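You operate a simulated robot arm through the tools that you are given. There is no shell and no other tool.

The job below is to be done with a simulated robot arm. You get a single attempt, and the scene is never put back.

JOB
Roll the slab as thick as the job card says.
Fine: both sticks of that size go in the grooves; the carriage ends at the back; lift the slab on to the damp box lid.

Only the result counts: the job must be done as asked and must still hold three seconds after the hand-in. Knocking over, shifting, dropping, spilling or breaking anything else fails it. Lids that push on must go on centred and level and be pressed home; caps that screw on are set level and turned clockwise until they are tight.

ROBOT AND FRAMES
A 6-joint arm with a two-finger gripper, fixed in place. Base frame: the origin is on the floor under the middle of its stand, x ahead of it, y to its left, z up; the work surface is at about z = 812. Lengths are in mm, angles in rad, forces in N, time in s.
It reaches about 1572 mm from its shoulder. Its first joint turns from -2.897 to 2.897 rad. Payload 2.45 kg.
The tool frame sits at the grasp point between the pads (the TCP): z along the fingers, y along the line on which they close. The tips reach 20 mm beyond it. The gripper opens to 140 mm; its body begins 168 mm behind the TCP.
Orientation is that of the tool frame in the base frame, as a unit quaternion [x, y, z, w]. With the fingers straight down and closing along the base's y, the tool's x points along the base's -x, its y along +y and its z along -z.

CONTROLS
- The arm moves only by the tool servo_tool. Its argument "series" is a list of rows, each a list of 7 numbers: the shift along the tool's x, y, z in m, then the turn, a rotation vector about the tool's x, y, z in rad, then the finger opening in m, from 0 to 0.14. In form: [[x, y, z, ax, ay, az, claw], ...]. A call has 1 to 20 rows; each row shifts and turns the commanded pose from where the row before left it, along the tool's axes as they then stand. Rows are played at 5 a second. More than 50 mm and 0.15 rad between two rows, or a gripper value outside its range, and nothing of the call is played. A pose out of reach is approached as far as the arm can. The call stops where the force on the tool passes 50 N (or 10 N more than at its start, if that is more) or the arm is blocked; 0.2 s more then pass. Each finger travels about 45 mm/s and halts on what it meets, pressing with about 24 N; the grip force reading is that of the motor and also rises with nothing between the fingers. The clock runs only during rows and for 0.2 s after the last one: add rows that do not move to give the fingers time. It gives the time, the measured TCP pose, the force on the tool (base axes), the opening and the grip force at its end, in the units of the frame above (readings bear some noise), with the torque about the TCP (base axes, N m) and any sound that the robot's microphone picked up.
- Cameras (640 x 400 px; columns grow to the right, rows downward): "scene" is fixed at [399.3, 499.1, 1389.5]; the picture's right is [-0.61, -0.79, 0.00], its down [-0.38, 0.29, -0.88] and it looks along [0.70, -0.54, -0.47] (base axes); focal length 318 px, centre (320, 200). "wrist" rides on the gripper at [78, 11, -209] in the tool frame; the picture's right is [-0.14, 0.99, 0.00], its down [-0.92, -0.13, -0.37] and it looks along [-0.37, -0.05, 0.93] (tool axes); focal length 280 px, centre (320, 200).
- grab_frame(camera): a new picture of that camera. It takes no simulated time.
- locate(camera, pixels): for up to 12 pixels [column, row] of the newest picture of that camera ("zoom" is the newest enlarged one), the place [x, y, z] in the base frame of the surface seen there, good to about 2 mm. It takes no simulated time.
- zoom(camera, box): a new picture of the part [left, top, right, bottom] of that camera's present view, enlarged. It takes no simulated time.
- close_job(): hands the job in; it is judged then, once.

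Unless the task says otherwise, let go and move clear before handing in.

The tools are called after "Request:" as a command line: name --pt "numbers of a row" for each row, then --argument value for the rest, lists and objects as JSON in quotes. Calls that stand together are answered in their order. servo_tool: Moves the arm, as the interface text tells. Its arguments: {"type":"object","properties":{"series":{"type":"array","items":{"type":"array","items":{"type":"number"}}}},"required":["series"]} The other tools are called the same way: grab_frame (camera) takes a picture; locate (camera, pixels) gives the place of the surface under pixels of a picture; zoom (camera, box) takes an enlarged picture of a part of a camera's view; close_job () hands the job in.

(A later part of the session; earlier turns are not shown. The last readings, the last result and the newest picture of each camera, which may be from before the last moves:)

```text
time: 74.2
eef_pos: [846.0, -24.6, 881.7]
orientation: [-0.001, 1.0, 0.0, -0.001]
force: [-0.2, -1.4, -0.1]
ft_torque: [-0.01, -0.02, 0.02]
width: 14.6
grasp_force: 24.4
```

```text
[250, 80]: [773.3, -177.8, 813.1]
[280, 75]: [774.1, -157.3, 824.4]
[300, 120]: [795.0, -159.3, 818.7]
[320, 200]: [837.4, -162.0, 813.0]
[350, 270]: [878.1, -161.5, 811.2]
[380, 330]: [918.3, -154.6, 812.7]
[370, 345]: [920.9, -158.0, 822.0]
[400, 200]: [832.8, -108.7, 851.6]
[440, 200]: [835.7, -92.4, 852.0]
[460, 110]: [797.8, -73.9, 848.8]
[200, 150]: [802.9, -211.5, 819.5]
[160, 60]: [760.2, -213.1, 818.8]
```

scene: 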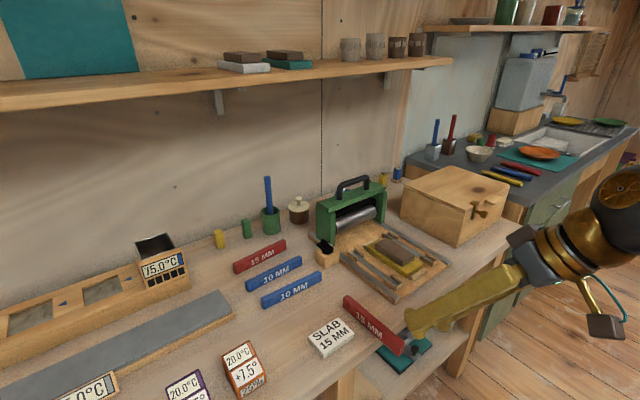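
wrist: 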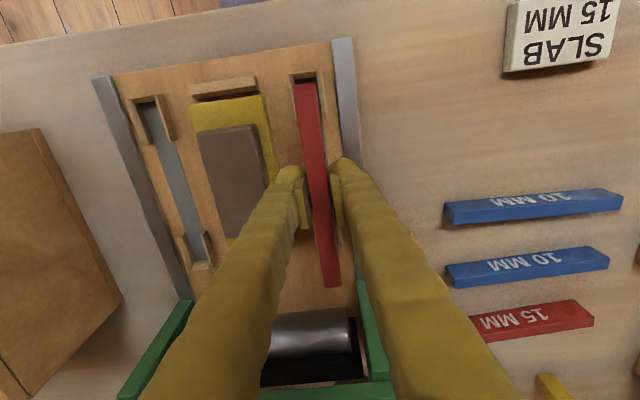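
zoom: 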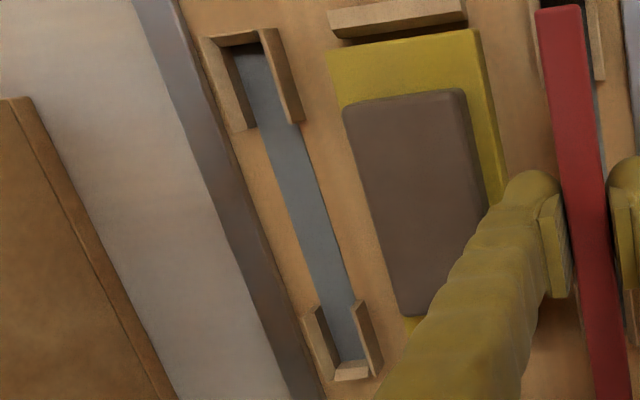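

Request:
zoom --camera "wrist" --box '[275, 65, 345, 125]'

Request:
locate --camera "zoom" --pixels '[[370, 60], [385, 60], [375, 100], [390, 100], [400, 150], [190, 80], [205, 80], [195, 100], [280, 65], [290, 75], [345, 90], [240, 100]]'

Request:
zoom --camera "wrist" --box '[310, 225, 350, 260]'

Request:
locate --camera "zoom" --pixels '[[100, 100], [110, 150], [120, 200], [420, 100], [400, 200], [430, 200], [450, 200], [395, 130], [380, 100], [410, 250], [420, 260], [440, 150]]'

```text
6.67 times, centred on (310, 95) of wrist
```

zoom: 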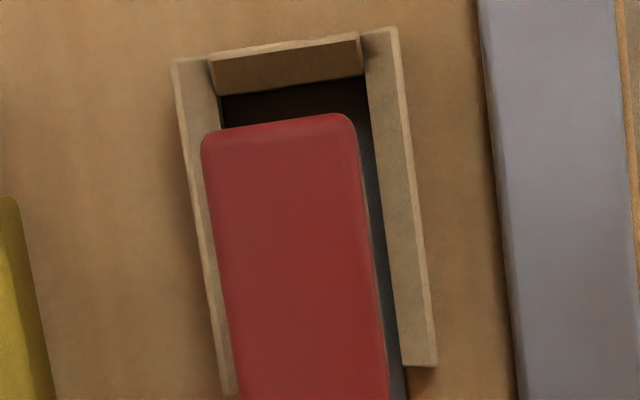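

```text
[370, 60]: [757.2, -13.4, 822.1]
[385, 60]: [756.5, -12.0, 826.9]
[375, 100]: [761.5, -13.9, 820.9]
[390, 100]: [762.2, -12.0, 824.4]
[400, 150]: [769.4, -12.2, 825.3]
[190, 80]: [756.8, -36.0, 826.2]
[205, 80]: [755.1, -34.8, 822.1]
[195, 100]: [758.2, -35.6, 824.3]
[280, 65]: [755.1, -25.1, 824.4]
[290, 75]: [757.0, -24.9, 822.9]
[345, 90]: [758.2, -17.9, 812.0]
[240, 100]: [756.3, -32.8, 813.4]
```

```text
11.43 times, centred on (330, 242) of wrist
```

zoom: 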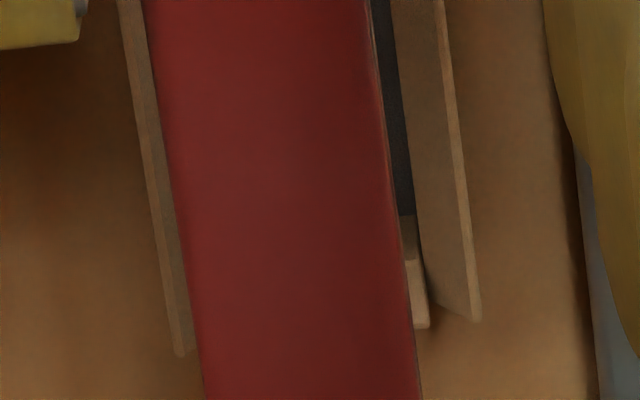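

```text
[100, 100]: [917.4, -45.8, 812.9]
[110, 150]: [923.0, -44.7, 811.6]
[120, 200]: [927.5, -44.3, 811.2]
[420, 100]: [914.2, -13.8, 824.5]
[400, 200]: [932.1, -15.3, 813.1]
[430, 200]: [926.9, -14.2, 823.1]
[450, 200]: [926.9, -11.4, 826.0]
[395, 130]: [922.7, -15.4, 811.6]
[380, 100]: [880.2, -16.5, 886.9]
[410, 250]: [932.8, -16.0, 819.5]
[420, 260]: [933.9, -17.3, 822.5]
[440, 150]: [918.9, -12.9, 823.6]
```

The bracket opening spans y≈-34.2 to -14.5 and x≈756.5 to 933. The stick is centred at (847.4, -23.7), so I'll shift it by (-2.5, -0.7) mm. Then I'll lower until its bottom is just above the bracket walls and check.

Request:
servo_tool --pt "0.0025 -0.0007 0.008 0 0 0 0.006" --pt "0 0 0.01 0 0 0 0.006" --pt "0 0 0.007 0 0 0 0.006" --pt "0 0 0 0 0 0 0.006"

Request:
grab_frame --camera "wrist"

Request:
zoom --camera "wrist" --box '[270, 50, 340, 120]'

Request:
zoom --camera "wrist" --box '[310, 240, 370, 300]'

Request:
zoom --camera "scene" --box '[330, 220, 430, 305]'

```text
time: 75.2
eef_pos: [843.5, -25.9, 858.5]
orientation: [-0.002, 1.0, 0.0, 0.0]
force: [0.2, -0.2, -0.1]
ft_torque: [-0.01, -0.03, 0.0]
width: 14.7
grasp_force: 23.9
```

```text
taken
```

wrist: 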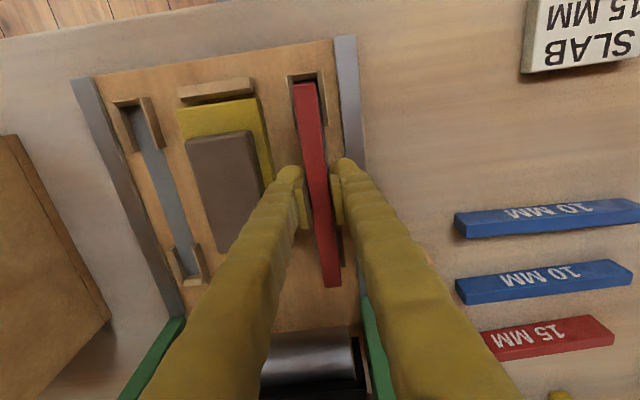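

```text
5.71 times, centred on (305, 85) of wrist
```

zoom: 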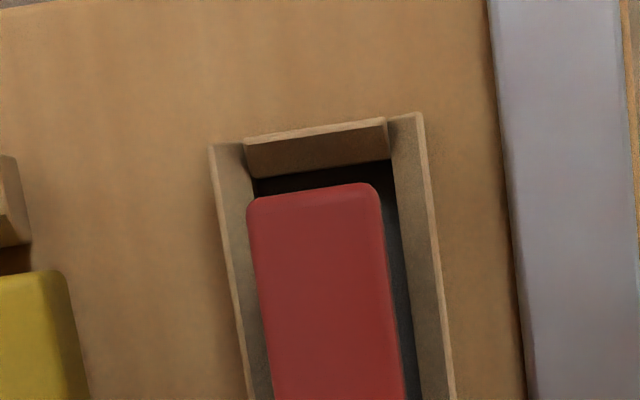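

```text
6.67 times, centred on (340, 270) of wrist
```

zoom: 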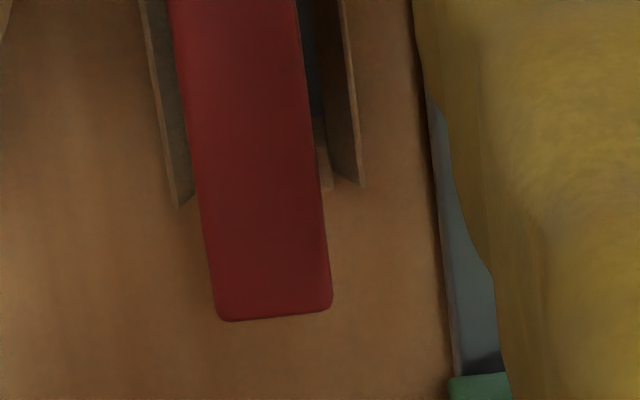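

```text
4.71 times, centred on (380, 262) of scene
```

zoom: 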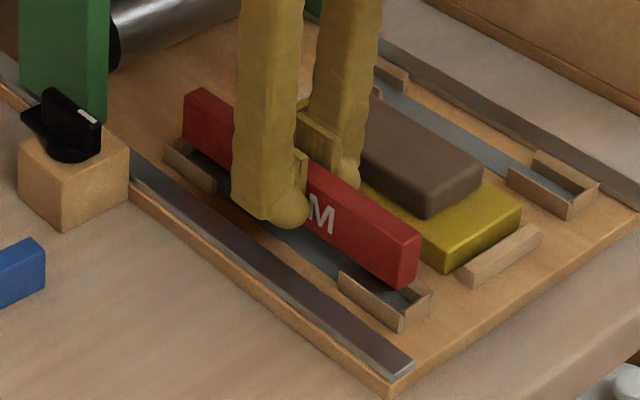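

Request:
zoom --camera "wrist" --box '[285, 60, 335, 100]'

Request:
locate --camera "zoom" --pixels '[[100, 300], [140, 300], [180, 300], [220, 300], [260, 300], [300, 300], [330, 300], [360, 300], [220, 250], [220, 240], [200, 350], [300, 350]]'

Request:
zoom --camera "wrist" --box '[310, 245, 360, 285]'

Request:
locate --camera "zoom" --pixels '[[110, 100], [150, 100], [200, 100], [250, 100], [300, 100], [330, 100], [360, 100], [200, 250], [300, 250], [260, 350], [260, 365], [350, 200]]'

```text
10.00 times, centred on (310, 80) of wrist
```

zoom: 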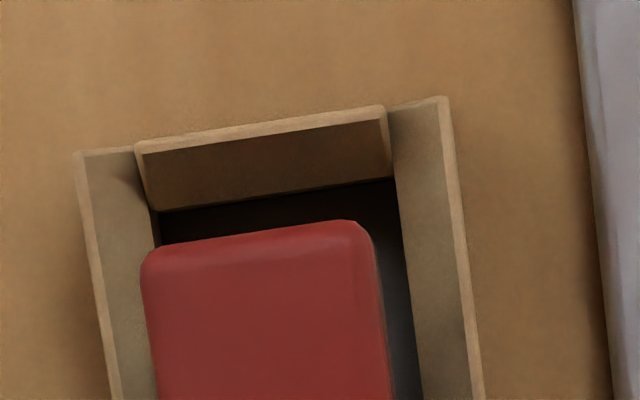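

```text
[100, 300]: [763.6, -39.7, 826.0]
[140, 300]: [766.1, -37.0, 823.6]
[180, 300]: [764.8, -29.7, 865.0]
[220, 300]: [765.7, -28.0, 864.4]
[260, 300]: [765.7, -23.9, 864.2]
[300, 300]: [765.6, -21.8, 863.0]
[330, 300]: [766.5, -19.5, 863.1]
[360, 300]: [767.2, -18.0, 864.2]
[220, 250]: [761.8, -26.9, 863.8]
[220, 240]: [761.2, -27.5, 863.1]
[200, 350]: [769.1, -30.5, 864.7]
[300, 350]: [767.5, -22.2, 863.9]
```

```text
10.00 times, centred on (335, 265) of wrist
```

zoom: 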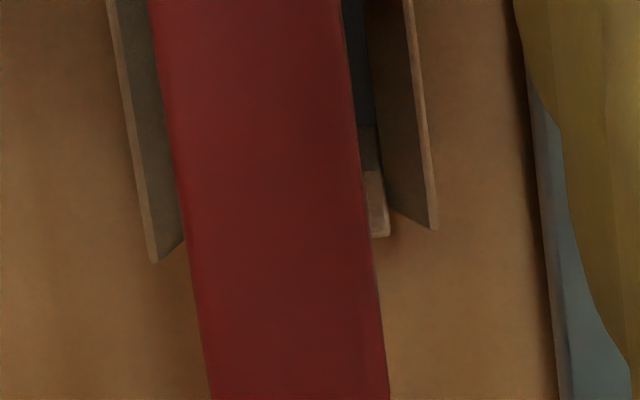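

```text
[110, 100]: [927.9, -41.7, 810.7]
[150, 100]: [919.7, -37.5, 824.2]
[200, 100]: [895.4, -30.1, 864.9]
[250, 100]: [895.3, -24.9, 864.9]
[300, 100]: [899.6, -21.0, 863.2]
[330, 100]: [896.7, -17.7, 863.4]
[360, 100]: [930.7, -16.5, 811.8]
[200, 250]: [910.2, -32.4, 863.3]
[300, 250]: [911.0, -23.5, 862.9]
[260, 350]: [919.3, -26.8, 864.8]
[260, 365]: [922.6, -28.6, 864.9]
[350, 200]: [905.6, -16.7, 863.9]
```

The stick sits over the funnel-shaped brackets within about 0.5 mm (front centre y≈-24.3, ends x≈760.8 and 931). I'll lower it into the groove.

Request:
servo_tool --pt "0 0 0.006 0 0 0 0.006" --pt "0 0 0.006 0 0 0 0.006" --pt "0 0 0.004 0 0 0 0.006" --pt "0 0 0 0 0 0 0.006"

Request:
zoom --camera "wrist" --box '[260, 40, 380, 300]'

Request:
zoom --camera "scene" --box '[330, 220, 430, 305]'

```text
time: 76.2
eef_pos: [843.7, -26.6, 840.5]
orientation: [-0.001, 1.0, 0.0, -0.001]
force: [-0.3, 0.0, -0.1]
ft_torque: [0.0, -0.02, 0.0]
width: 14.7
grasp_force: 23.7
```

```text
1.54 times, centred on (320, 170) of wrist
```

zoom: 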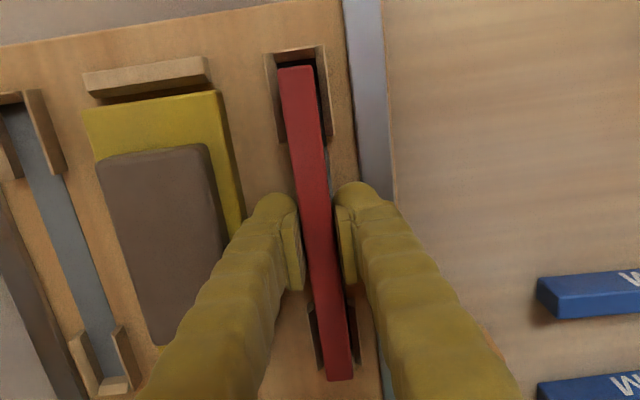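

```text
4.71 times, centred on (380, 262) of scene
```

zoom: 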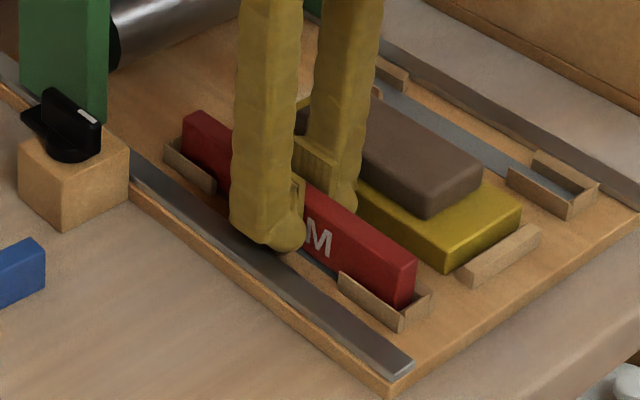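

Request:
servo_tool --pt "0 0 0.001 0 0 0 0.006" --pt "0 0 0.0008 0 0 0 0.006" --pt "0 0 0 0 0 0 0.006"

Request:
zoom --camera "scene" --box '[345, 240, 415, 300]'

```text
time: 77.0
eef_pos: [843.5, -24.8, 839.2]
orientation: [-0.001, 1.0, 0.0, 0.001]
force: [-0.2, -0.1, 0.5]
ft_torque: [-0.01, 0.01, 0.01]
width: 14.7
grasp_force: 23.9
```

```text
6.67 times, centred on (380, 270) of scene
```

zoom: 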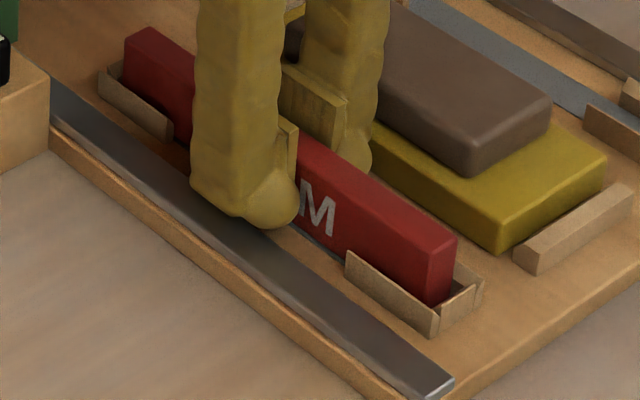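

Request:
servo_tool --pt "0 0 0.0006 0 0 0 0.006" --pt "0 0 0.0006 0 0 0 0.006" --pt "0 0 0 0 0 0 0.006"

```text
time: 77.8
eef_pos: [843.0, -25.4, 838.9]
orientation: [-0.002, 1.0, -0.001, 0.001]
force: [-3.3, -1.8, 11.9]
ft_torque: [0.01, 0.12, -0.01]
width: 14.6
grasp_force: 23.7
```

The stick is seated on the groove floor (Fz≈12 N at the expected height). I'll open just enough to free it, rise, and then open further once I'm clear of the canvas.

Request:
servo_tool --pt "0 0 -0.0004 0 0 0 0.006" --pt "0 0 0 0 0 0 0.014" --pt "0 0 0 0 0 0 0.018" --pt "0 0 0 0 0 0 0.018" --pt "0 0 -0.003 0 0 0 0.018" --pt "0 0 -0.005 0 0 0 0.019" --pt "0 0 -0.006 0 0 0 0.022" --pt "0 0 -0.01 0 0 0 0.024" --pt "0 0 -0.02 0 0 0 0.026" --pt "0 0 0 0 0 0 0.026"

Request:
zoom --camera "wrist" --box '[220, 40, 380, 300]'

Request:
zoom --camera "scene" --box '[330, 220, 430, 305]'

```text
time: 80.0
eef_pos: [843.5, -26.5, 882.5]
orientation: [0.0, 1.0, 0.0, -0.001]
force: [0.9, 0.2, 0.1]
ft_torque: [0.0, -0.03, 0.04]
width: 25.7
grasp_force: 0.0
```

```text
1.54 times, centred on (300, 170) of wrist
```

zoom: 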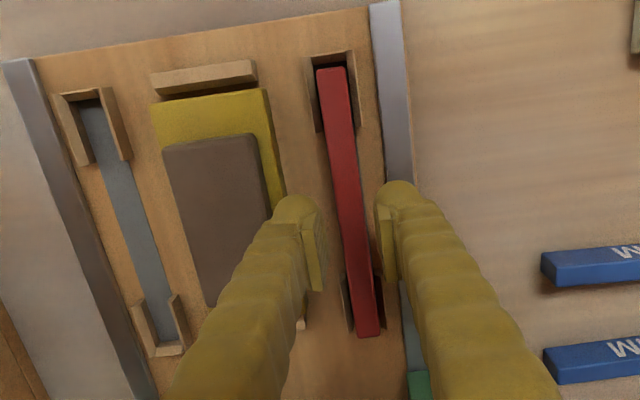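

```text
4.71 times, centred on (380, 262) of scene
```

zoom: 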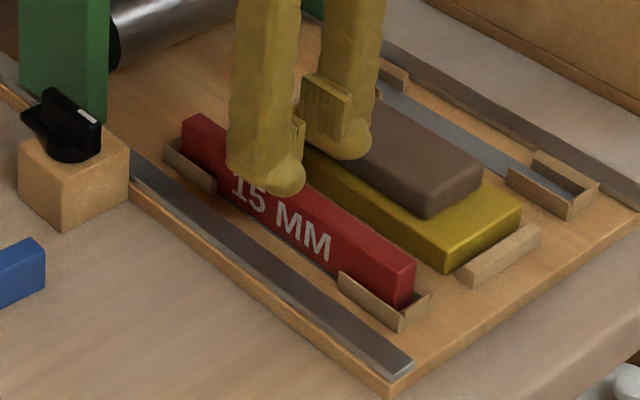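

The first red stick stands cleanly in its groove, and the slab and canvas haven't moved. Now I'll go for the back red stick, moving around the carriage on the +y side.

Request:
servo_tool --pt "0 0 -0.04 0 0 0 0.026" --pt "0 0 -0.04 0 0 0 0.026" --pt "-0.0095 0.036 0 0 0 0 0.06" --pt "-0.0095 0.036 0 0 0 0 0.09" --pt "-0.0095 0.036 0 0 0 0 0.12" --pt "-0.0095 0.036 0 0 0 0 0.14" --pt "-0.0095 0.036 0 0 0 0 0.14" --pt "-0.0095 0.036 0 0 0 0 0.14" --pt "0 0 0 0 0 0 0.14"

Request:
servo_tool --pt "0 0 0 0 0 0.1428 0.14" --pt "0 0 0 0 0 0.1428 0.14" --pt "0 0 0 0 0 0.1428 0.14" --pt "0 0 0 0 0 0.1428 0.14" --pt "0 0 0 0 0 0.1428 0.14" --pt "0 0 0 0 0 0.1428 0.14" --pt "0 0 0 0 0 0.1428 0.14" --pt "0 0 0 0 0 0.1428 0.14" --pt "0 0 0 0 0 0.1428 0.14" --pt "0 0 0 0 0 0.1428 0.14" --pt "0 0 0 0 0 0.1428 0.14" --pt "0 0.04 0 0 0 0 0.14" --pt "0 0.04 0 0 0 0 0.14" --pt "0 0.04 0 0 0 0 0.14" --pt "0 0 0 0 0 0 0.14"

Request:
grab_frame --camera "wrist"

Request:
grab_frame --camera "scene"

```text
time: 82.0
eef_pos: [900.3, 192.2, 959.2]
orientation: [0.0, 1.0, 0.001, -0.001]
force: [0.2, 0.0, 0.1]
ft_torque: [-0.01, 0.0, 0.0]
width: 139.8
grasp_force: 0.0
```

```text
time: 85.2
eef_pos: [1018.7, 191.5, 962.7]
orientation: [0.707, 0.708, -0.001, 0.0]
force: [-0.4, -0.7, -0.7]
ft_torque: [-0.01, 0.0, 0.0]
width: 139.6
grasp_force: 0.1
```

```text
taken
```

wrist: 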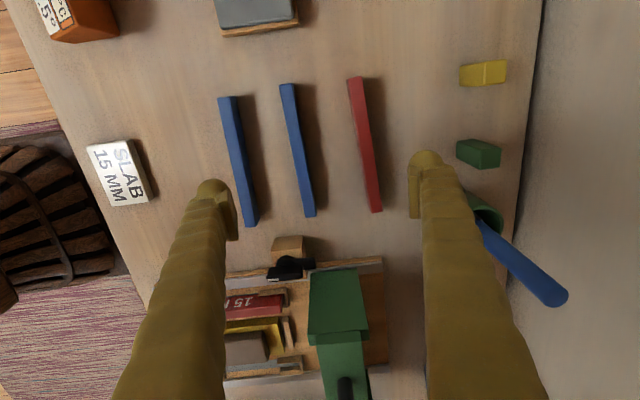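

```text
taken
```

scene: 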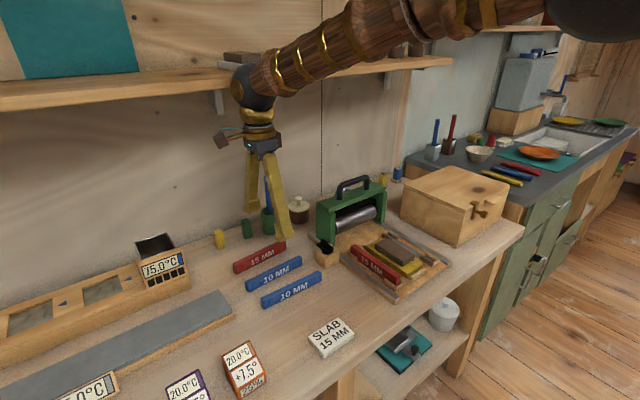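

The ball of the wrist is close to the shelf's front edge at this height. I'll lower 80 mm here before going further back, then measure the back stick.

Request:
servo_tool --pt "0 0 0.03 0 0 0 0.14" --pt "0 0 0.03 0 0 0 0.14" --pt "0 0 0.02 0 0 0 0.14" --pt "0 0 0 0 0 0 0.14"

Request:
grab_frame --camera "wrist"

Request:
zoom --camera "scene" --box '[180, 40, 360, 300]'

Request:
locate --camera "scene" --pixels '[[255, 90], [245, 85], [262, 100], [258, 115], [300, 75], [220, 85], [280, 60], [230, 75], [330, 60]]'

```text
time: 86.2
eef_pos: [1020.7, 191.0, 883.3]
orientation: [0.706, 0.708, -0.001, 0.0]
force: [0.4, 0.3, -0.3]
ft_torque: [0.01, 0.03, -0.01]
width: 139.9
grasp_force: 0.1
```

```text
taken
```

wrist: 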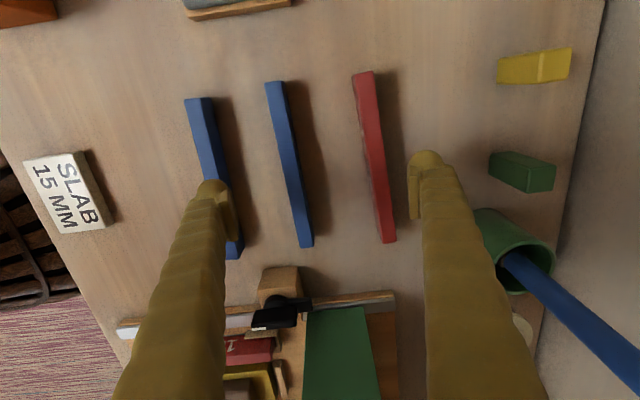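

```text
1.54 times, centred on (270, 170) of scene
```

zoom: 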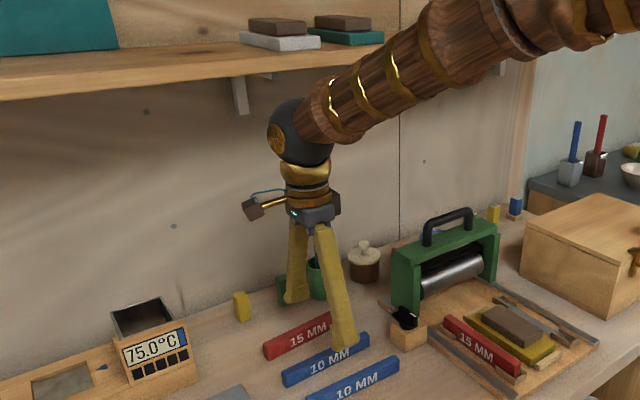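

```text
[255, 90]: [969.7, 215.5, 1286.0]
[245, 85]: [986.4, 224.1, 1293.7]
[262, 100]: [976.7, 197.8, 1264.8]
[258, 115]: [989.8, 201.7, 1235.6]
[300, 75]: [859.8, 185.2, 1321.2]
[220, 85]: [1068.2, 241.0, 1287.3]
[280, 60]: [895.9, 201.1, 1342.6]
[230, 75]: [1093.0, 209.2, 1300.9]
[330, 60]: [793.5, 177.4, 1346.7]
```

At this height the wrist is below the shelf. I'll measure the back stick now.

Request:
zoom --camera "wrist" --box '[330, 60, 400, 110]'

Request:
locate --camera "zoom" --pixels '[[215, 110], [300, 110], [340, 100], [370, 100], [310, 90], [300, 200], [360, 200], [400, 200], [330, 300], [380, 300], [240, 150], [310, 150]]'

Request:
zoom --camera "wrist" --box '[345, 200, 415, 250]'

Request:
locate --camera "zoom" --pixels '[[240, 100], [290, 100], [340, 100], [260, 200], [310, 200], [360, 200], [290, 280], [340, 280], [390, 280], [300, 330], [340, 335], [380, 330]]'

```text
8.00 times, centred on (365, 85) of wrist
```

zoom: 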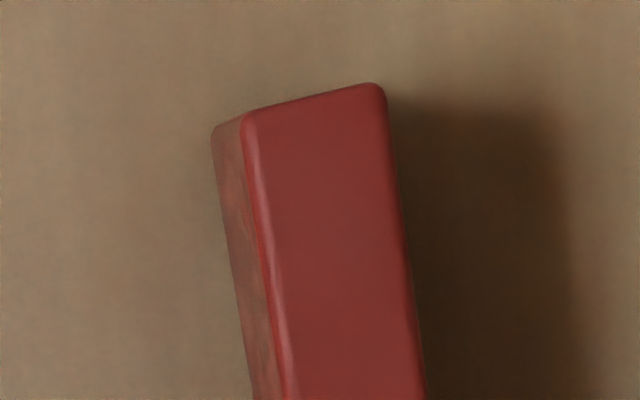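

```text
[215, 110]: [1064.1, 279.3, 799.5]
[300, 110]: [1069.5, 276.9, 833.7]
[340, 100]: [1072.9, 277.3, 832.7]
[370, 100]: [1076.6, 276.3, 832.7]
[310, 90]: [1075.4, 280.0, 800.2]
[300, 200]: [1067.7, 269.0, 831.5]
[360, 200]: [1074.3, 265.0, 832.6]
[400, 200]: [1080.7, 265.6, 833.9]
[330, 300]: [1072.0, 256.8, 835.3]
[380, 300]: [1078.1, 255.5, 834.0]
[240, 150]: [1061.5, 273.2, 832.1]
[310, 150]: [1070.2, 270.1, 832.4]
```

```text
8.00 times, centred on (380, 225) of wrist
```

zoom: 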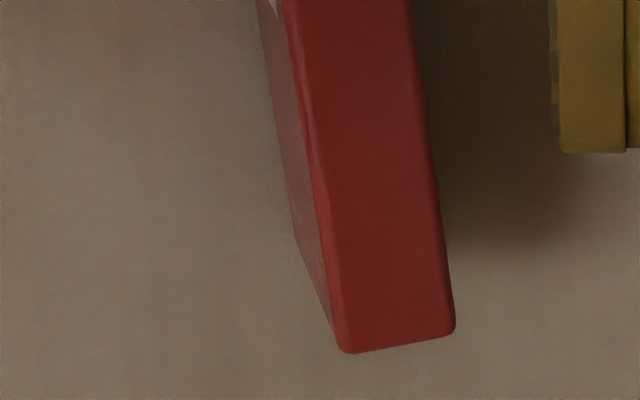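

```text
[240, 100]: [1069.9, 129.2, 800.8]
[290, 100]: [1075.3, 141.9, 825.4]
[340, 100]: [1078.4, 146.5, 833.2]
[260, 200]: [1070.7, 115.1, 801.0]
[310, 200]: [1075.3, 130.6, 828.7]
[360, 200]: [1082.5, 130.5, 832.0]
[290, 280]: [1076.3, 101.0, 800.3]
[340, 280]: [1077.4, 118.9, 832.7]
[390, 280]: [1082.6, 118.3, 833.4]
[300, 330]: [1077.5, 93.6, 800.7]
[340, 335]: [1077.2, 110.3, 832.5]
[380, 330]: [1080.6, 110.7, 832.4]
```

The back stick is centred at (1076.5, 193.8), turned about 4.3°, with its top at 833. I'll align over it, narrow the fingers and go down to z≈855 to check.

Request:
servo_tool --pt "0.0014 0.028 0 0 0 -0.0375 0.08" --pt "0.0024 0.028 0 0 0 -0.0375 0.05" --pt "0 0 0 0 0 0 0.04" --pt "0 0 0 0 0 0 0.04" --pt "0 0 0 0 0 0 0.04" --pt "0 0 0 0 0 0 0.04" --pt "0 0 0.014 0 0 0 0.04" --pt "0 0 0.014 0 0 0 0.04" --pt "0 0 0 0 0 0 0.04"

Request:
grab_frame --camera "wrist"

Request:
zoom --camera "wrist" --box '[260, 60, 400, 260]'

Request:
zoom --camera "scene" --box '[200, 60, 340, 300]'

```text
time: 88.2
eef_pos: [1075.9, 194.8, 854.5]
orientation: [0.679, 0.734, 0.0, 0.0]
force: [0.6, -0.2, -0.8]
ft_torque: [0.01, -0.02, 0.0]
width: 39.9
grasp_force: 0.0
```

```text
taken
```

wrist: 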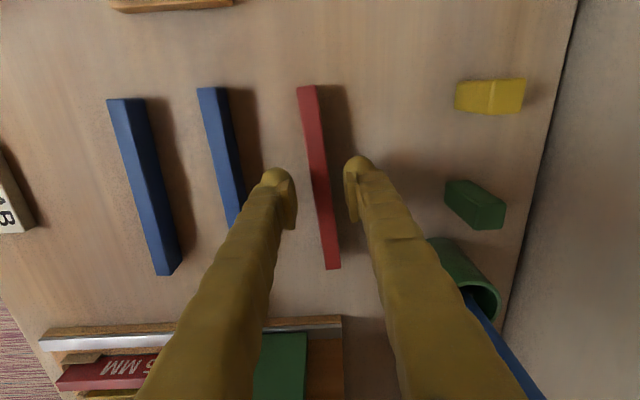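

```text
2.00 times, centred on (330, 160) of wrist
```

zoom: 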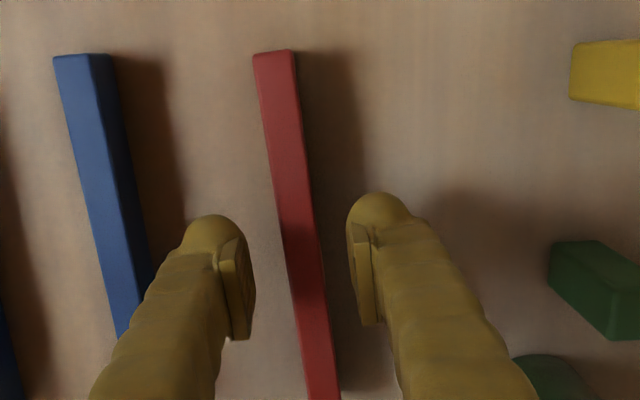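

```text
1.67 times, centred on (270, 180) of scene
```

zoom: 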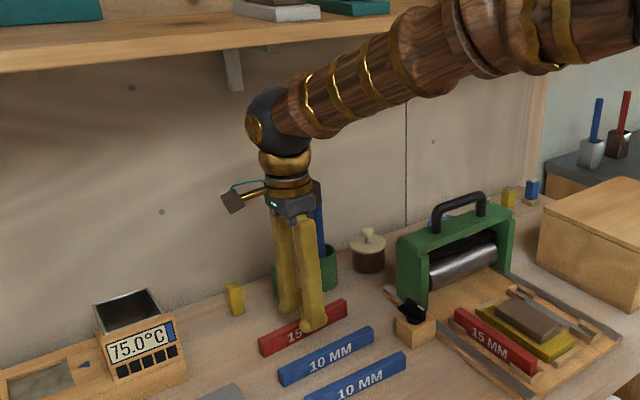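

Well centred. I'll descend to z≈827.5, close, and lift slowly by 6 mm to verify.

Request:
servo_tool --pt "0 0 0.01 0 0 0 0.04" --pt "0 0 0.01 0 0 0 0.04" --pt "0 0 0.007 0 0 0 0.04" --pt "0 0 0 0 0 0 0.03" --pt "0 0 0 0 0 0 0.02" --pt "0 0 0 0 0 0 0.012" --pt "0 0 0 0 0 0 0.006" --pt "0 0 0 0 0 0 0.006" --pt "0 0 0 0 0 0 0.006"

Request:
servo_tool --pt "0 0 -0.002 0 0 0 0.006" --pt "0 0 -0.002 0 0 0 0.006" --pt "0 0 -0.002 0 0 0 0.006" --pt "0 0 0 0 0 0 0.006"

Request:
zoom --camera "scene" --box '[220, 200, 320, 300]'

Request:
zoom --camera "wrist" --box '[260, 60, 400, 300]'

```text
time: 90.2
eef_pos: [1076.2, 195.9, 827.4]
orientation: [0.68, 0.734, 0.0, 0.0]
force: [0.6, 0.1, 0.9]
ft_torque: [0.01, 0.04, 0.03]
width: 14.7
grasp_force: 24.4
```

```text
time: 91.2
eef_pos: [1076.9, 195.8, 834.1]
orientation: [0.679, 0.734, 0.0, 0.0]
force: [-0.6, 0.8, -1.1]
ft_torque: [0.0, 0.0, 0.0]
width: 14.5
grasp_force: 24.4
```

```text
4.00 times, centred on (270, 250) of scene
```

zoom: 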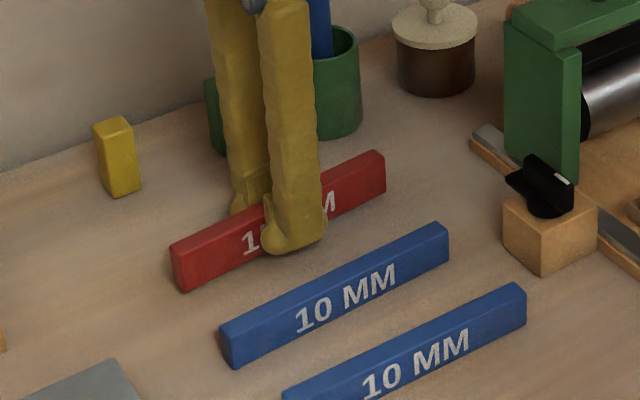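

```text
1.67 times, centred on (330, 180) of wrist
```

zoom: 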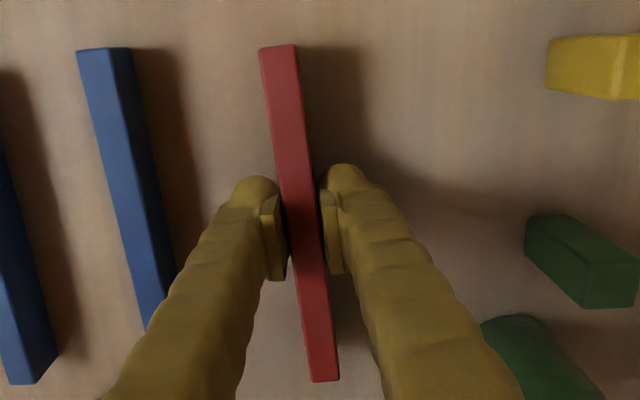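

It is held and clear of the table. I'll lift it just enough to pass over the blue sticks, draw it forward from under the shelf, then raise it and rotate it back to lie along x.

Request:
servo_tool --pt "0 0 -0.01 0 0 0 0.006" --pt "0 0 -0.015 0 0 0 0.006" --pt "0 0 -0.017 0 0 0 0.006" --pt "0.0015 -0.02 0 0 0 0 0.006" --pt "0.0026 -0.0351 0 0 0 0 0.006" --pt "0.0026 -0.0351 0 0 0 0 0.006" --pt "0.0026 -0.0351 0 0 0 0 0.006" --pt "0.0026 -0.0351 0 0 0 0 0.006" --pt "0.0012 -0.016 -0.02 0 0 0 0.006" --pt "0 0 -0.03 0 0 0 0.006" --pt "0 0 -0.02 0 0 0 0.006" --pt "0 0 0 0 0 0 0.006"

Request:
grab_frame --camera "scene"

```text
time: 93.8
eef_pos: [899.9, 194.7, 945.2]
orientation: [0.68, 0.733, 0.0, 0.0]
force: [-0.8, 0.2, 0.5]
ft_torque: [-0.01, 0.01, -0.01]
width: 14.9
grasp_force: 24.0
```

```text
taken
```

scene: 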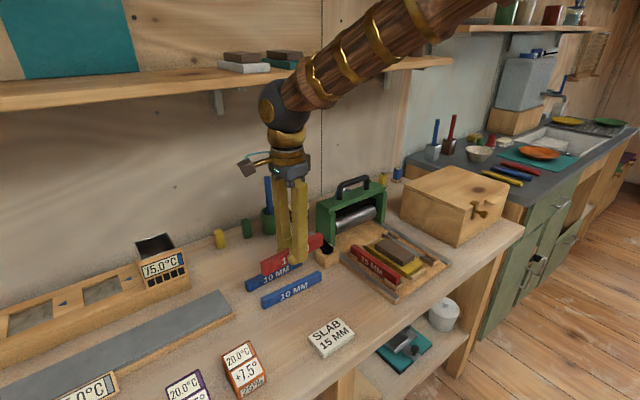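

The stick is out and held. Next I'll rotate back to yaw 0 and move above the far groove.

Request:
servo_tool --pt "0 0 0 0 0 -0.136 0.006" --pt "0 0 0 0 0 -0.136 0.006" --pt "0 0 0 0 0 -0.136 0.006" --pt "0 0 0 0 0 -0.136 0.006" --pt "0 0 0 0 0 -0.136 0.006" --pt "0 0 0 0 0 -0.136 0.006" --pt "0 0 0 0 0 -0.136 0.006" --pt "0 0 0 0 0 -0.136 0.006" --pt "0 0 0 0 0 -0.136 0.006" --pt "0 0 0 0 0 -0.136 0.006" --pt "0 0 0 0 0 -0.1358 0.006" --pt "0 0 0 0 0 0 0.006"

Request:
servo_tool --pt "0.0137 -0.025 0 0 0 0 0.006" --pt "0.0137 -0.04 0 0 0 0 0.006" --pt "0.0137 -0.04 0 0 0 0 0.006" --pt "0.0137 -0.04 0 0 0 0 0.006" --pt "0 -0.04 0 0 0 0 0.006" --pt "0 -0.04 0 0 0 0 0.006" --pt "0 -0.04 0 0 0 0 0.006" --pt "0 -0.04 0 0 0 0 0.006" --pt "0 -0.04 0 0 0 0 0.006" --pt "0 -0.026 0 0 0 0 0.006" --pt "0 0 0 0 0 0 0.006"

Request:
grab_frame --camera "wrist"

Request:
grab_frame --camera "scene"

```text
time: 96.4
eef_pos: [898.7, 195.3, 945.6]
orientation: [-0.001, 1.0, -0.001, -0.001]
force: [0.4, 0.1, -0.3]
ft_torque: [-0.01, 0.02, 0.0]
width: 14.6
grasp_force: 24.2
```

```text
time: 98.8
eef_pos: [846.6, -174.2, 944.3]
orientation: [-0.001, 1.0, 0.0, 0.0]
force: [-0.1, 0.0, 0.2]
ft_torque: [0.02, -0.03, 0.01]
width: 14.7
grasp_force: 24.2
```

```text
taken
```

wrist: 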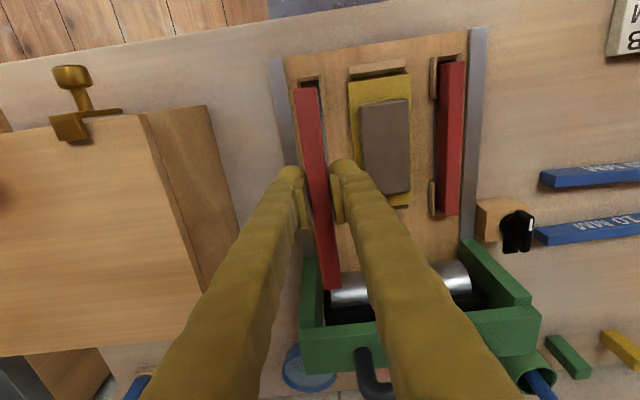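

```text
taken
```

scene: 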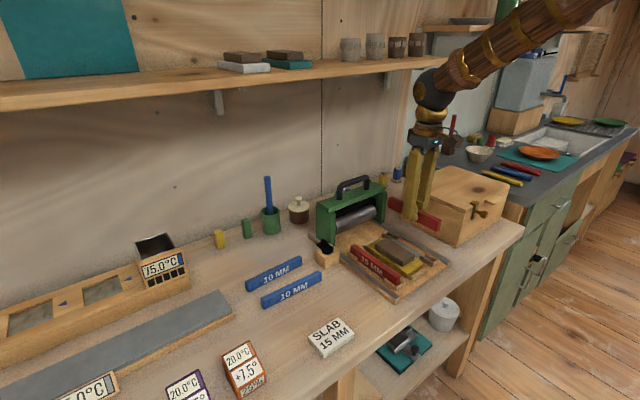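

Now over the far groove. I'll go down to the same checking height and measure the stick against the brackets.

Request:
servo_tool --pt "0 0 0.03 0 0 0 0.006" --pt "0 0 0.03 0 0 0 0.006" --pt "0 0 0 0 0 0 0.006"

Request:
grab_frame --camera "wrist"

Request:
zoom --camera "wrist" --box '[275, 60, 345, 120]'

Request:
locate --camera "zoom" --pixels '[[170, 140], [210, 140], [250, 140], [290, 140], [330, 140], [360, 140], [250, 110], [380, 140], [180, 100], [190, 60], [260, 50], [350, 60]]'

Request:
zoom --camera "wrist" --box '[300, 230, 370, 295]'

Request:
locate --camera "zoom" --pixels '[[200, 50], [240, 200], [290, 200], [330, 200], [260, 300], [300, 300], [340, 300], [300, 340], [360, 50], [350, 100], [190, 80], [370, 100]]'

```text
time: 99.6
eef_pos: [844.4, -175.8, 884.5]
orientation: [-0.001, 1.0, -0.001, 0.0]
force: [0.4, 0.0, -0.4]
ft_torque: [-0.01, 0.0, -0.02]
width: 14.7
grasp_force: 24.0
```

```text
taken
```

wrist: 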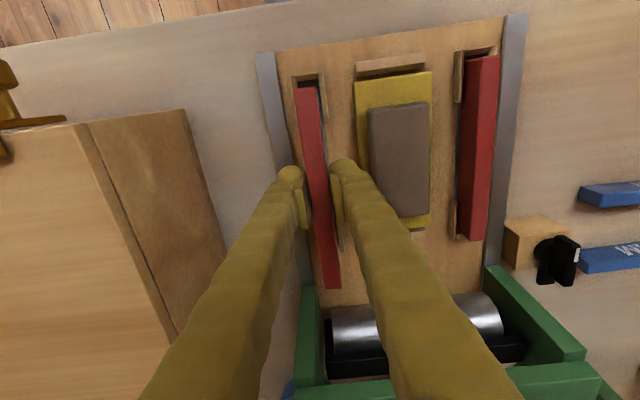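

```text
6.67 times, centred on (310, 90) of wrist
```

zoom: 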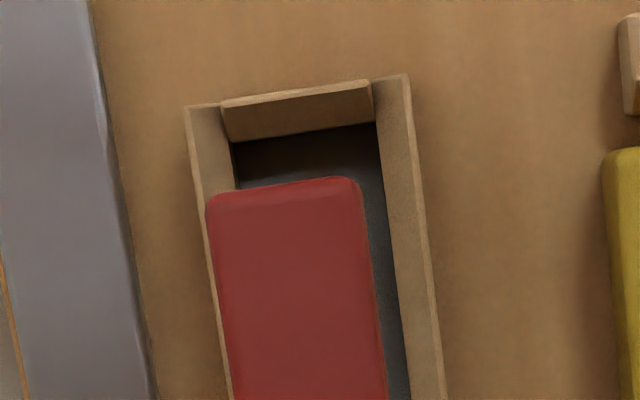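

```text
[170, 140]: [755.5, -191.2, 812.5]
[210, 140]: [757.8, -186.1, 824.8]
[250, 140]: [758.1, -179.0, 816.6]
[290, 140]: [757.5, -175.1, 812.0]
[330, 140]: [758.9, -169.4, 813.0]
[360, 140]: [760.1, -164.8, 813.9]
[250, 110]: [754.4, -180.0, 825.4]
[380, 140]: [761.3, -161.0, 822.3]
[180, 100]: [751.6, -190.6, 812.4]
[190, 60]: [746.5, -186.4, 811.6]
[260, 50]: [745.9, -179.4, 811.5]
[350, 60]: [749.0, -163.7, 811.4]
```

```text
6.15 times, centred on (335, 262) of wrist
```

zoom: 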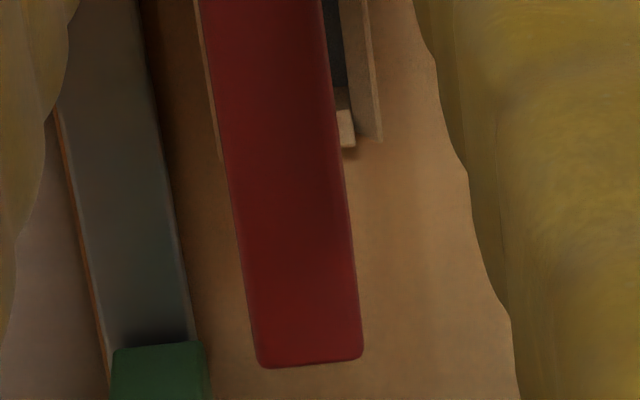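

```text
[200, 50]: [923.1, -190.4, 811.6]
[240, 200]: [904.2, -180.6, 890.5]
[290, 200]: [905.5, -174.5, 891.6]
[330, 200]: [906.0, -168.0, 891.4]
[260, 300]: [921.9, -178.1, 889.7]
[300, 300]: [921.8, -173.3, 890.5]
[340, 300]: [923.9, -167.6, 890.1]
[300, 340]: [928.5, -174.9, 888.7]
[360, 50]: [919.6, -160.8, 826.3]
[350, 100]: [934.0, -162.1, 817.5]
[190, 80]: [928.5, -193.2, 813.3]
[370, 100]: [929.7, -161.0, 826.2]
```

Request:
zoom --camera "wrist" --box '[290, 68, 325, 96]'

Request:
locate --camera "zoom" --pixels '[[60, 100], [100, 100], [130, 150], [150, 200], [170, 200], [200, 200], [300, 180], [400, 150], [430, 150], [450, 150], [480, 150], [520, 150]]'

Request:
locate --camera "zoom" --pixels '[[200, 330], [250, 330], [300, 330], [350, 330], [400, 330], [120, 330], [150, 330], [300, 300], [300, 280], [440, 330], [470, 330], [510, 330]]'

Request:
zoom --camera "wrist" --box '[320, 215, 360, 260]'

Request:
locate --camera "zoom" --pixels '[[200, 100], [250, 100], [290, 100], [310, 100], [330, 100], [350, 100], [380, 100], [330, 250], [340, 280], [330, 300], [370, 250], [390, 300]]'

```text
14.29 times, centred on (308, 82) of wrist
```

zoom: 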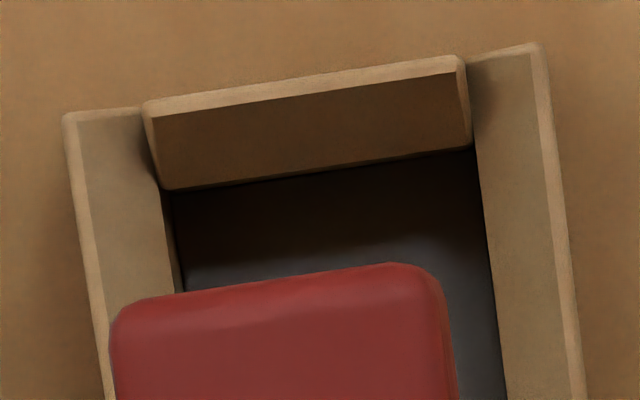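

```text
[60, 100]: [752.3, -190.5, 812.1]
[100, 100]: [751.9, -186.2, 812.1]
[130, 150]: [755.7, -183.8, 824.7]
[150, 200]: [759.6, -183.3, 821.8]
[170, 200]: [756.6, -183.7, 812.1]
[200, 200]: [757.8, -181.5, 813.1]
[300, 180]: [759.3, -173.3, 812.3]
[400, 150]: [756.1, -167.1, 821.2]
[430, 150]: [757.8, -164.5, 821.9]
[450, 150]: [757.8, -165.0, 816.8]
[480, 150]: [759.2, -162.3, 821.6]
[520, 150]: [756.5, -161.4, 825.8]
```

```text
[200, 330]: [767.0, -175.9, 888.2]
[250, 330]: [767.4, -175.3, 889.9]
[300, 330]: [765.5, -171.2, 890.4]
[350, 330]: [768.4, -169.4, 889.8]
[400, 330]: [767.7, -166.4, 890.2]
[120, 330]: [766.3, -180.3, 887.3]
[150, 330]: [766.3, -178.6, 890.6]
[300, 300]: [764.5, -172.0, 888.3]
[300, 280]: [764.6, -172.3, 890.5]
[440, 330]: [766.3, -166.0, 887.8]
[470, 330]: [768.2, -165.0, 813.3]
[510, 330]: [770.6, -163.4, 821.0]
```

```text
8.89 times, centred on (340, 238) of wrist
```

zoom: 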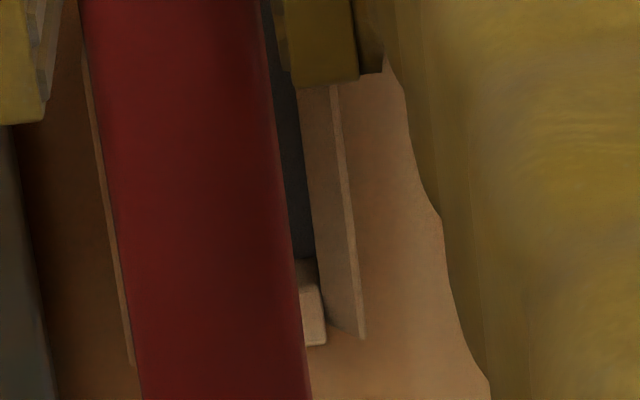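

```text
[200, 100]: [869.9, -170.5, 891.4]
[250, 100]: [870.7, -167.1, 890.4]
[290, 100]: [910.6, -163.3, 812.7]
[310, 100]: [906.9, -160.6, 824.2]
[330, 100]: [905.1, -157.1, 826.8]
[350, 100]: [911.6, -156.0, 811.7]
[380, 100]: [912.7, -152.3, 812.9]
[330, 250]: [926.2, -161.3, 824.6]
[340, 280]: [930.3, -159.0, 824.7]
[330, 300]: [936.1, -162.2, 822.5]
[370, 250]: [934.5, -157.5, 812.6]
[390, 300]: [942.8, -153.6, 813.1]
```

The far groove is centred at y≈-173.5, x≈845, and the stick is at (847.5, -173.1). I'll apply the (-2.3, -0.4) mm correction and lower to just above the bracket walls.

Request:
servo_tool --pt "0.0023 -0.0004 0.008 0 0 0 0.006" --pt "0 0 0.01 0 0 0 0.006" --pt "0 0 0.008 0 0 0 0.006" --pt "0 0 0 0 0 0 0.006"

Request:
grab_frame --camera "wrist"

Request:
zoom --camera "wrist" --box '[270, 50, 340, 110]'

Request:
zoom --camera "wrist" --box '[305, 235, 365, 295]'

Request:
zoom --camera "scene" --box '[350, 190, 460, 300]'

```text
time: 100.6
eef_pos: [841.6, -176.1, 858.9]
orientation: [-0.001, 1.0, 0.0, 0.0]
force: [-0.1, -1.1, -0.7]
ft_torque: [-0.03, 0.01, -0.01]
width: 14.3
grasp_force: 24.7
```

```text
taken
```

wrist: 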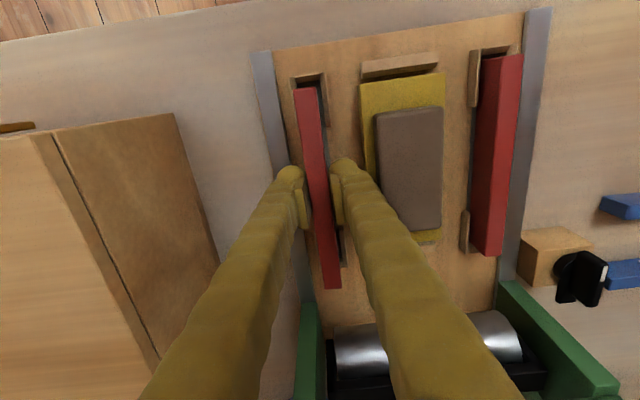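

```text
6.67 times, centred on (305, 80) of wrist
```

zoom: 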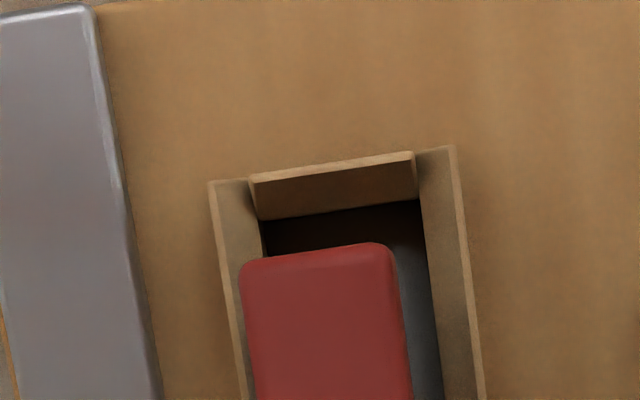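

```text
6.67 times, centred on (335, 265) of wrist
```

zoom: 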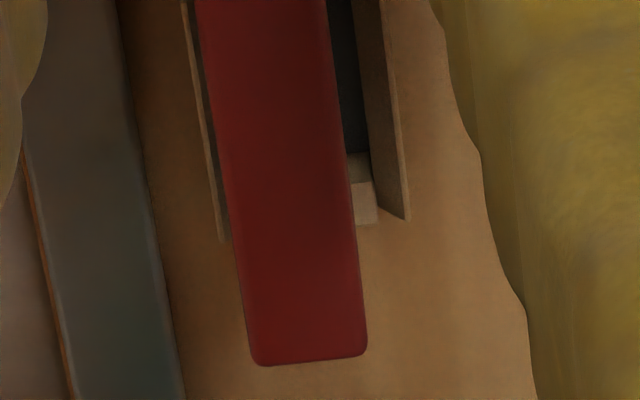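

```text
3.64 times, centred on (405, 245) of scene
```

zoom: 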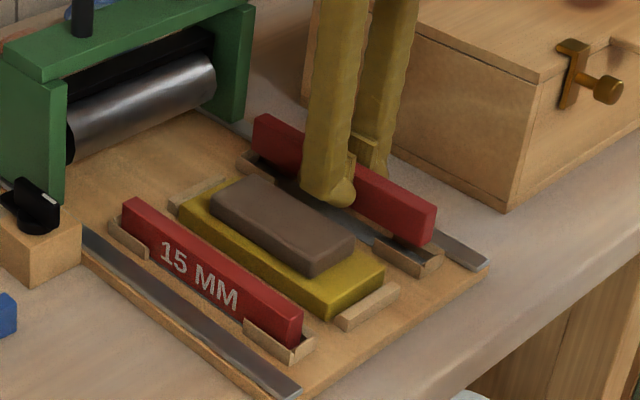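

Request:
zoom --camera "wrist" --box '[285, 65, 335, 105]'

Request:
locate --camera "zoom" --pixels '[[120, 300], [160, 300], [200, 300], [240, 300], [280, 300], [320, 300], [360, 300], [250, 260], [250, 280], [420, 300], [450, 300], [100, 300]]'

Request:
zoom --camera "wrist" --box '[310, 240, 360, 280]'

Request:
locate --camera "zoom" --pixels '[[160, 100], [200, 100], [240, 100], [280, 100], [320, 100], [350, 100], [380, 100], [180, 250], [220, 250], [260, 250], [300, 250], [340, 250]]'

```text
10.00 times, centred on (310, 85) of wrist
```

zoom: 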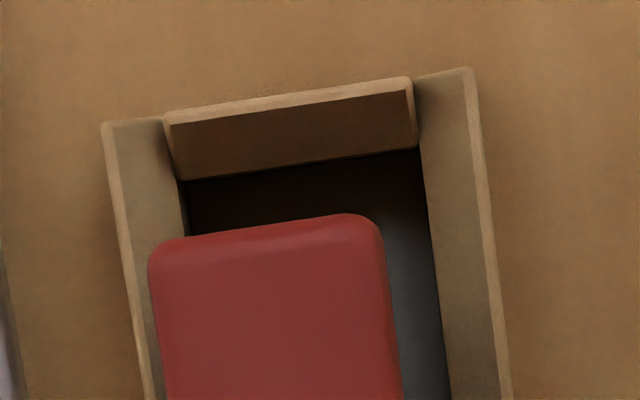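

```text
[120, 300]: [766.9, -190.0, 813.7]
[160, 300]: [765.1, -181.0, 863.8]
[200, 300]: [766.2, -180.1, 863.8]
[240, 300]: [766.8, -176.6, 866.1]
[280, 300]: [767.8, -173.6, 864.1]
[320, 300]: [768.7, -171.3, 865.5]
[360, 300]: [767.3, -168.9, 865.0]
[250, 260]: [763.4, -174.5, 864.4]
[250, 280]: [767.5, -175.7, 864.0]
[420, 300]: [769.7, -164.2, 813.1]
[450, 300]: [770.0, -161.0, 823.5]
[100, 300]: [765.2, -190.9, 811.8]
```

```text
10.00 times, centred on (335, 260) of wrist
```

zoom: 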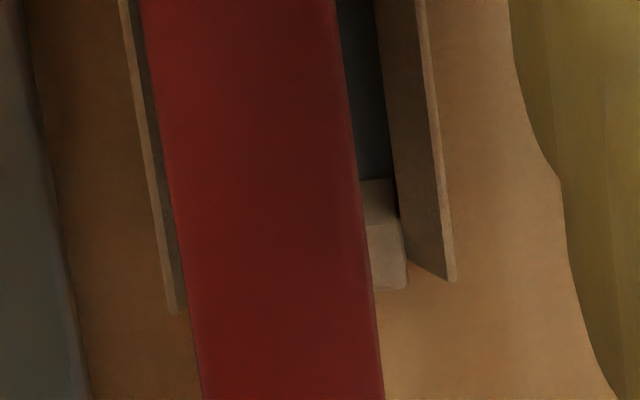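

```text
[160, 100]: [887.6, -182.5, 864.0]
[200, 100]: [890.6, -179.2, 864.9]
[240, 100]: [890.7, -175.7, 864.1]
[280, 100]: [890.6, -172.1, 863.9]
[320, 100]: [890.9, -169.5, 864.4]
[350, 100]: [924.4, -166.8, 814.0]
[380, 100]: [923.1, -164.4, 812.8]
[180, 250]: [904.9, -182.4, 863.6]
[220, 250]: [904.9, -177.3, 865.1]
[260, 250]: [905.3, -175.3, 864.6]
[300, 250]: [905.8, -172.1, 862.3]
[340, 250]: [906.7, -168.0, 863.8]
```

The stick reads y≈-174.6 against a groove centre of -173.4, so I'll nudge it by (+1.2 y, -0.8 x) and lower it into the brackets.

Request:
servo_tool --pt "0.0008 0.0012 0 0 0 0 0.006" --pt "0 0 0.006 0 0 0 0.006" --pt "0 0 0.006 0 0 0 0.006" --pt "0 0 0.0045 0 0 0 0.006" --pt "0 0 0 0 0 0 0.006"

Request:
zoom --camera "wrist" --box '[240, 40, 380, 300]'

Request:
zoom --camera "scene" --box '[370, 210, 450, 290]'

```text
time: 101.8
eef_pos: [841.6, -174.5, 843.9]
orientation: [-0.001, 1.0, -0.001, -0.001]
force: [0.6, 0.2, -0.2]
ft_torque: [-0.01, -0.05, 0.01]
width: 14.8
grasp_force: 24.1
```

```text
1.54 times, centred on (310, 170) of wrist
```

zoom: 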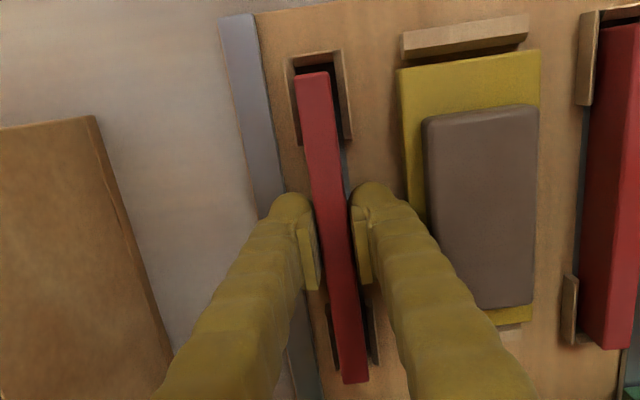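

```text
5.00 times, centred on (410, 250) of scene
```

zoom: 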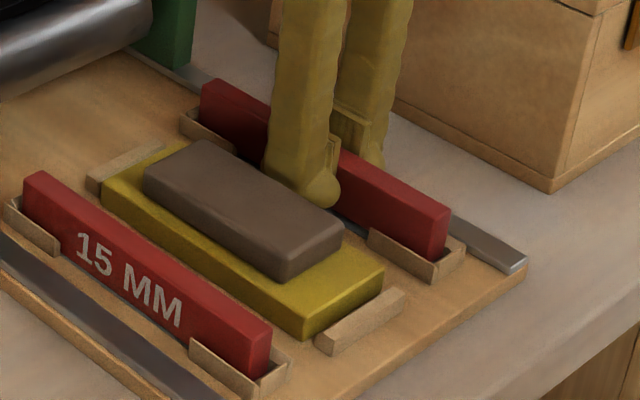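

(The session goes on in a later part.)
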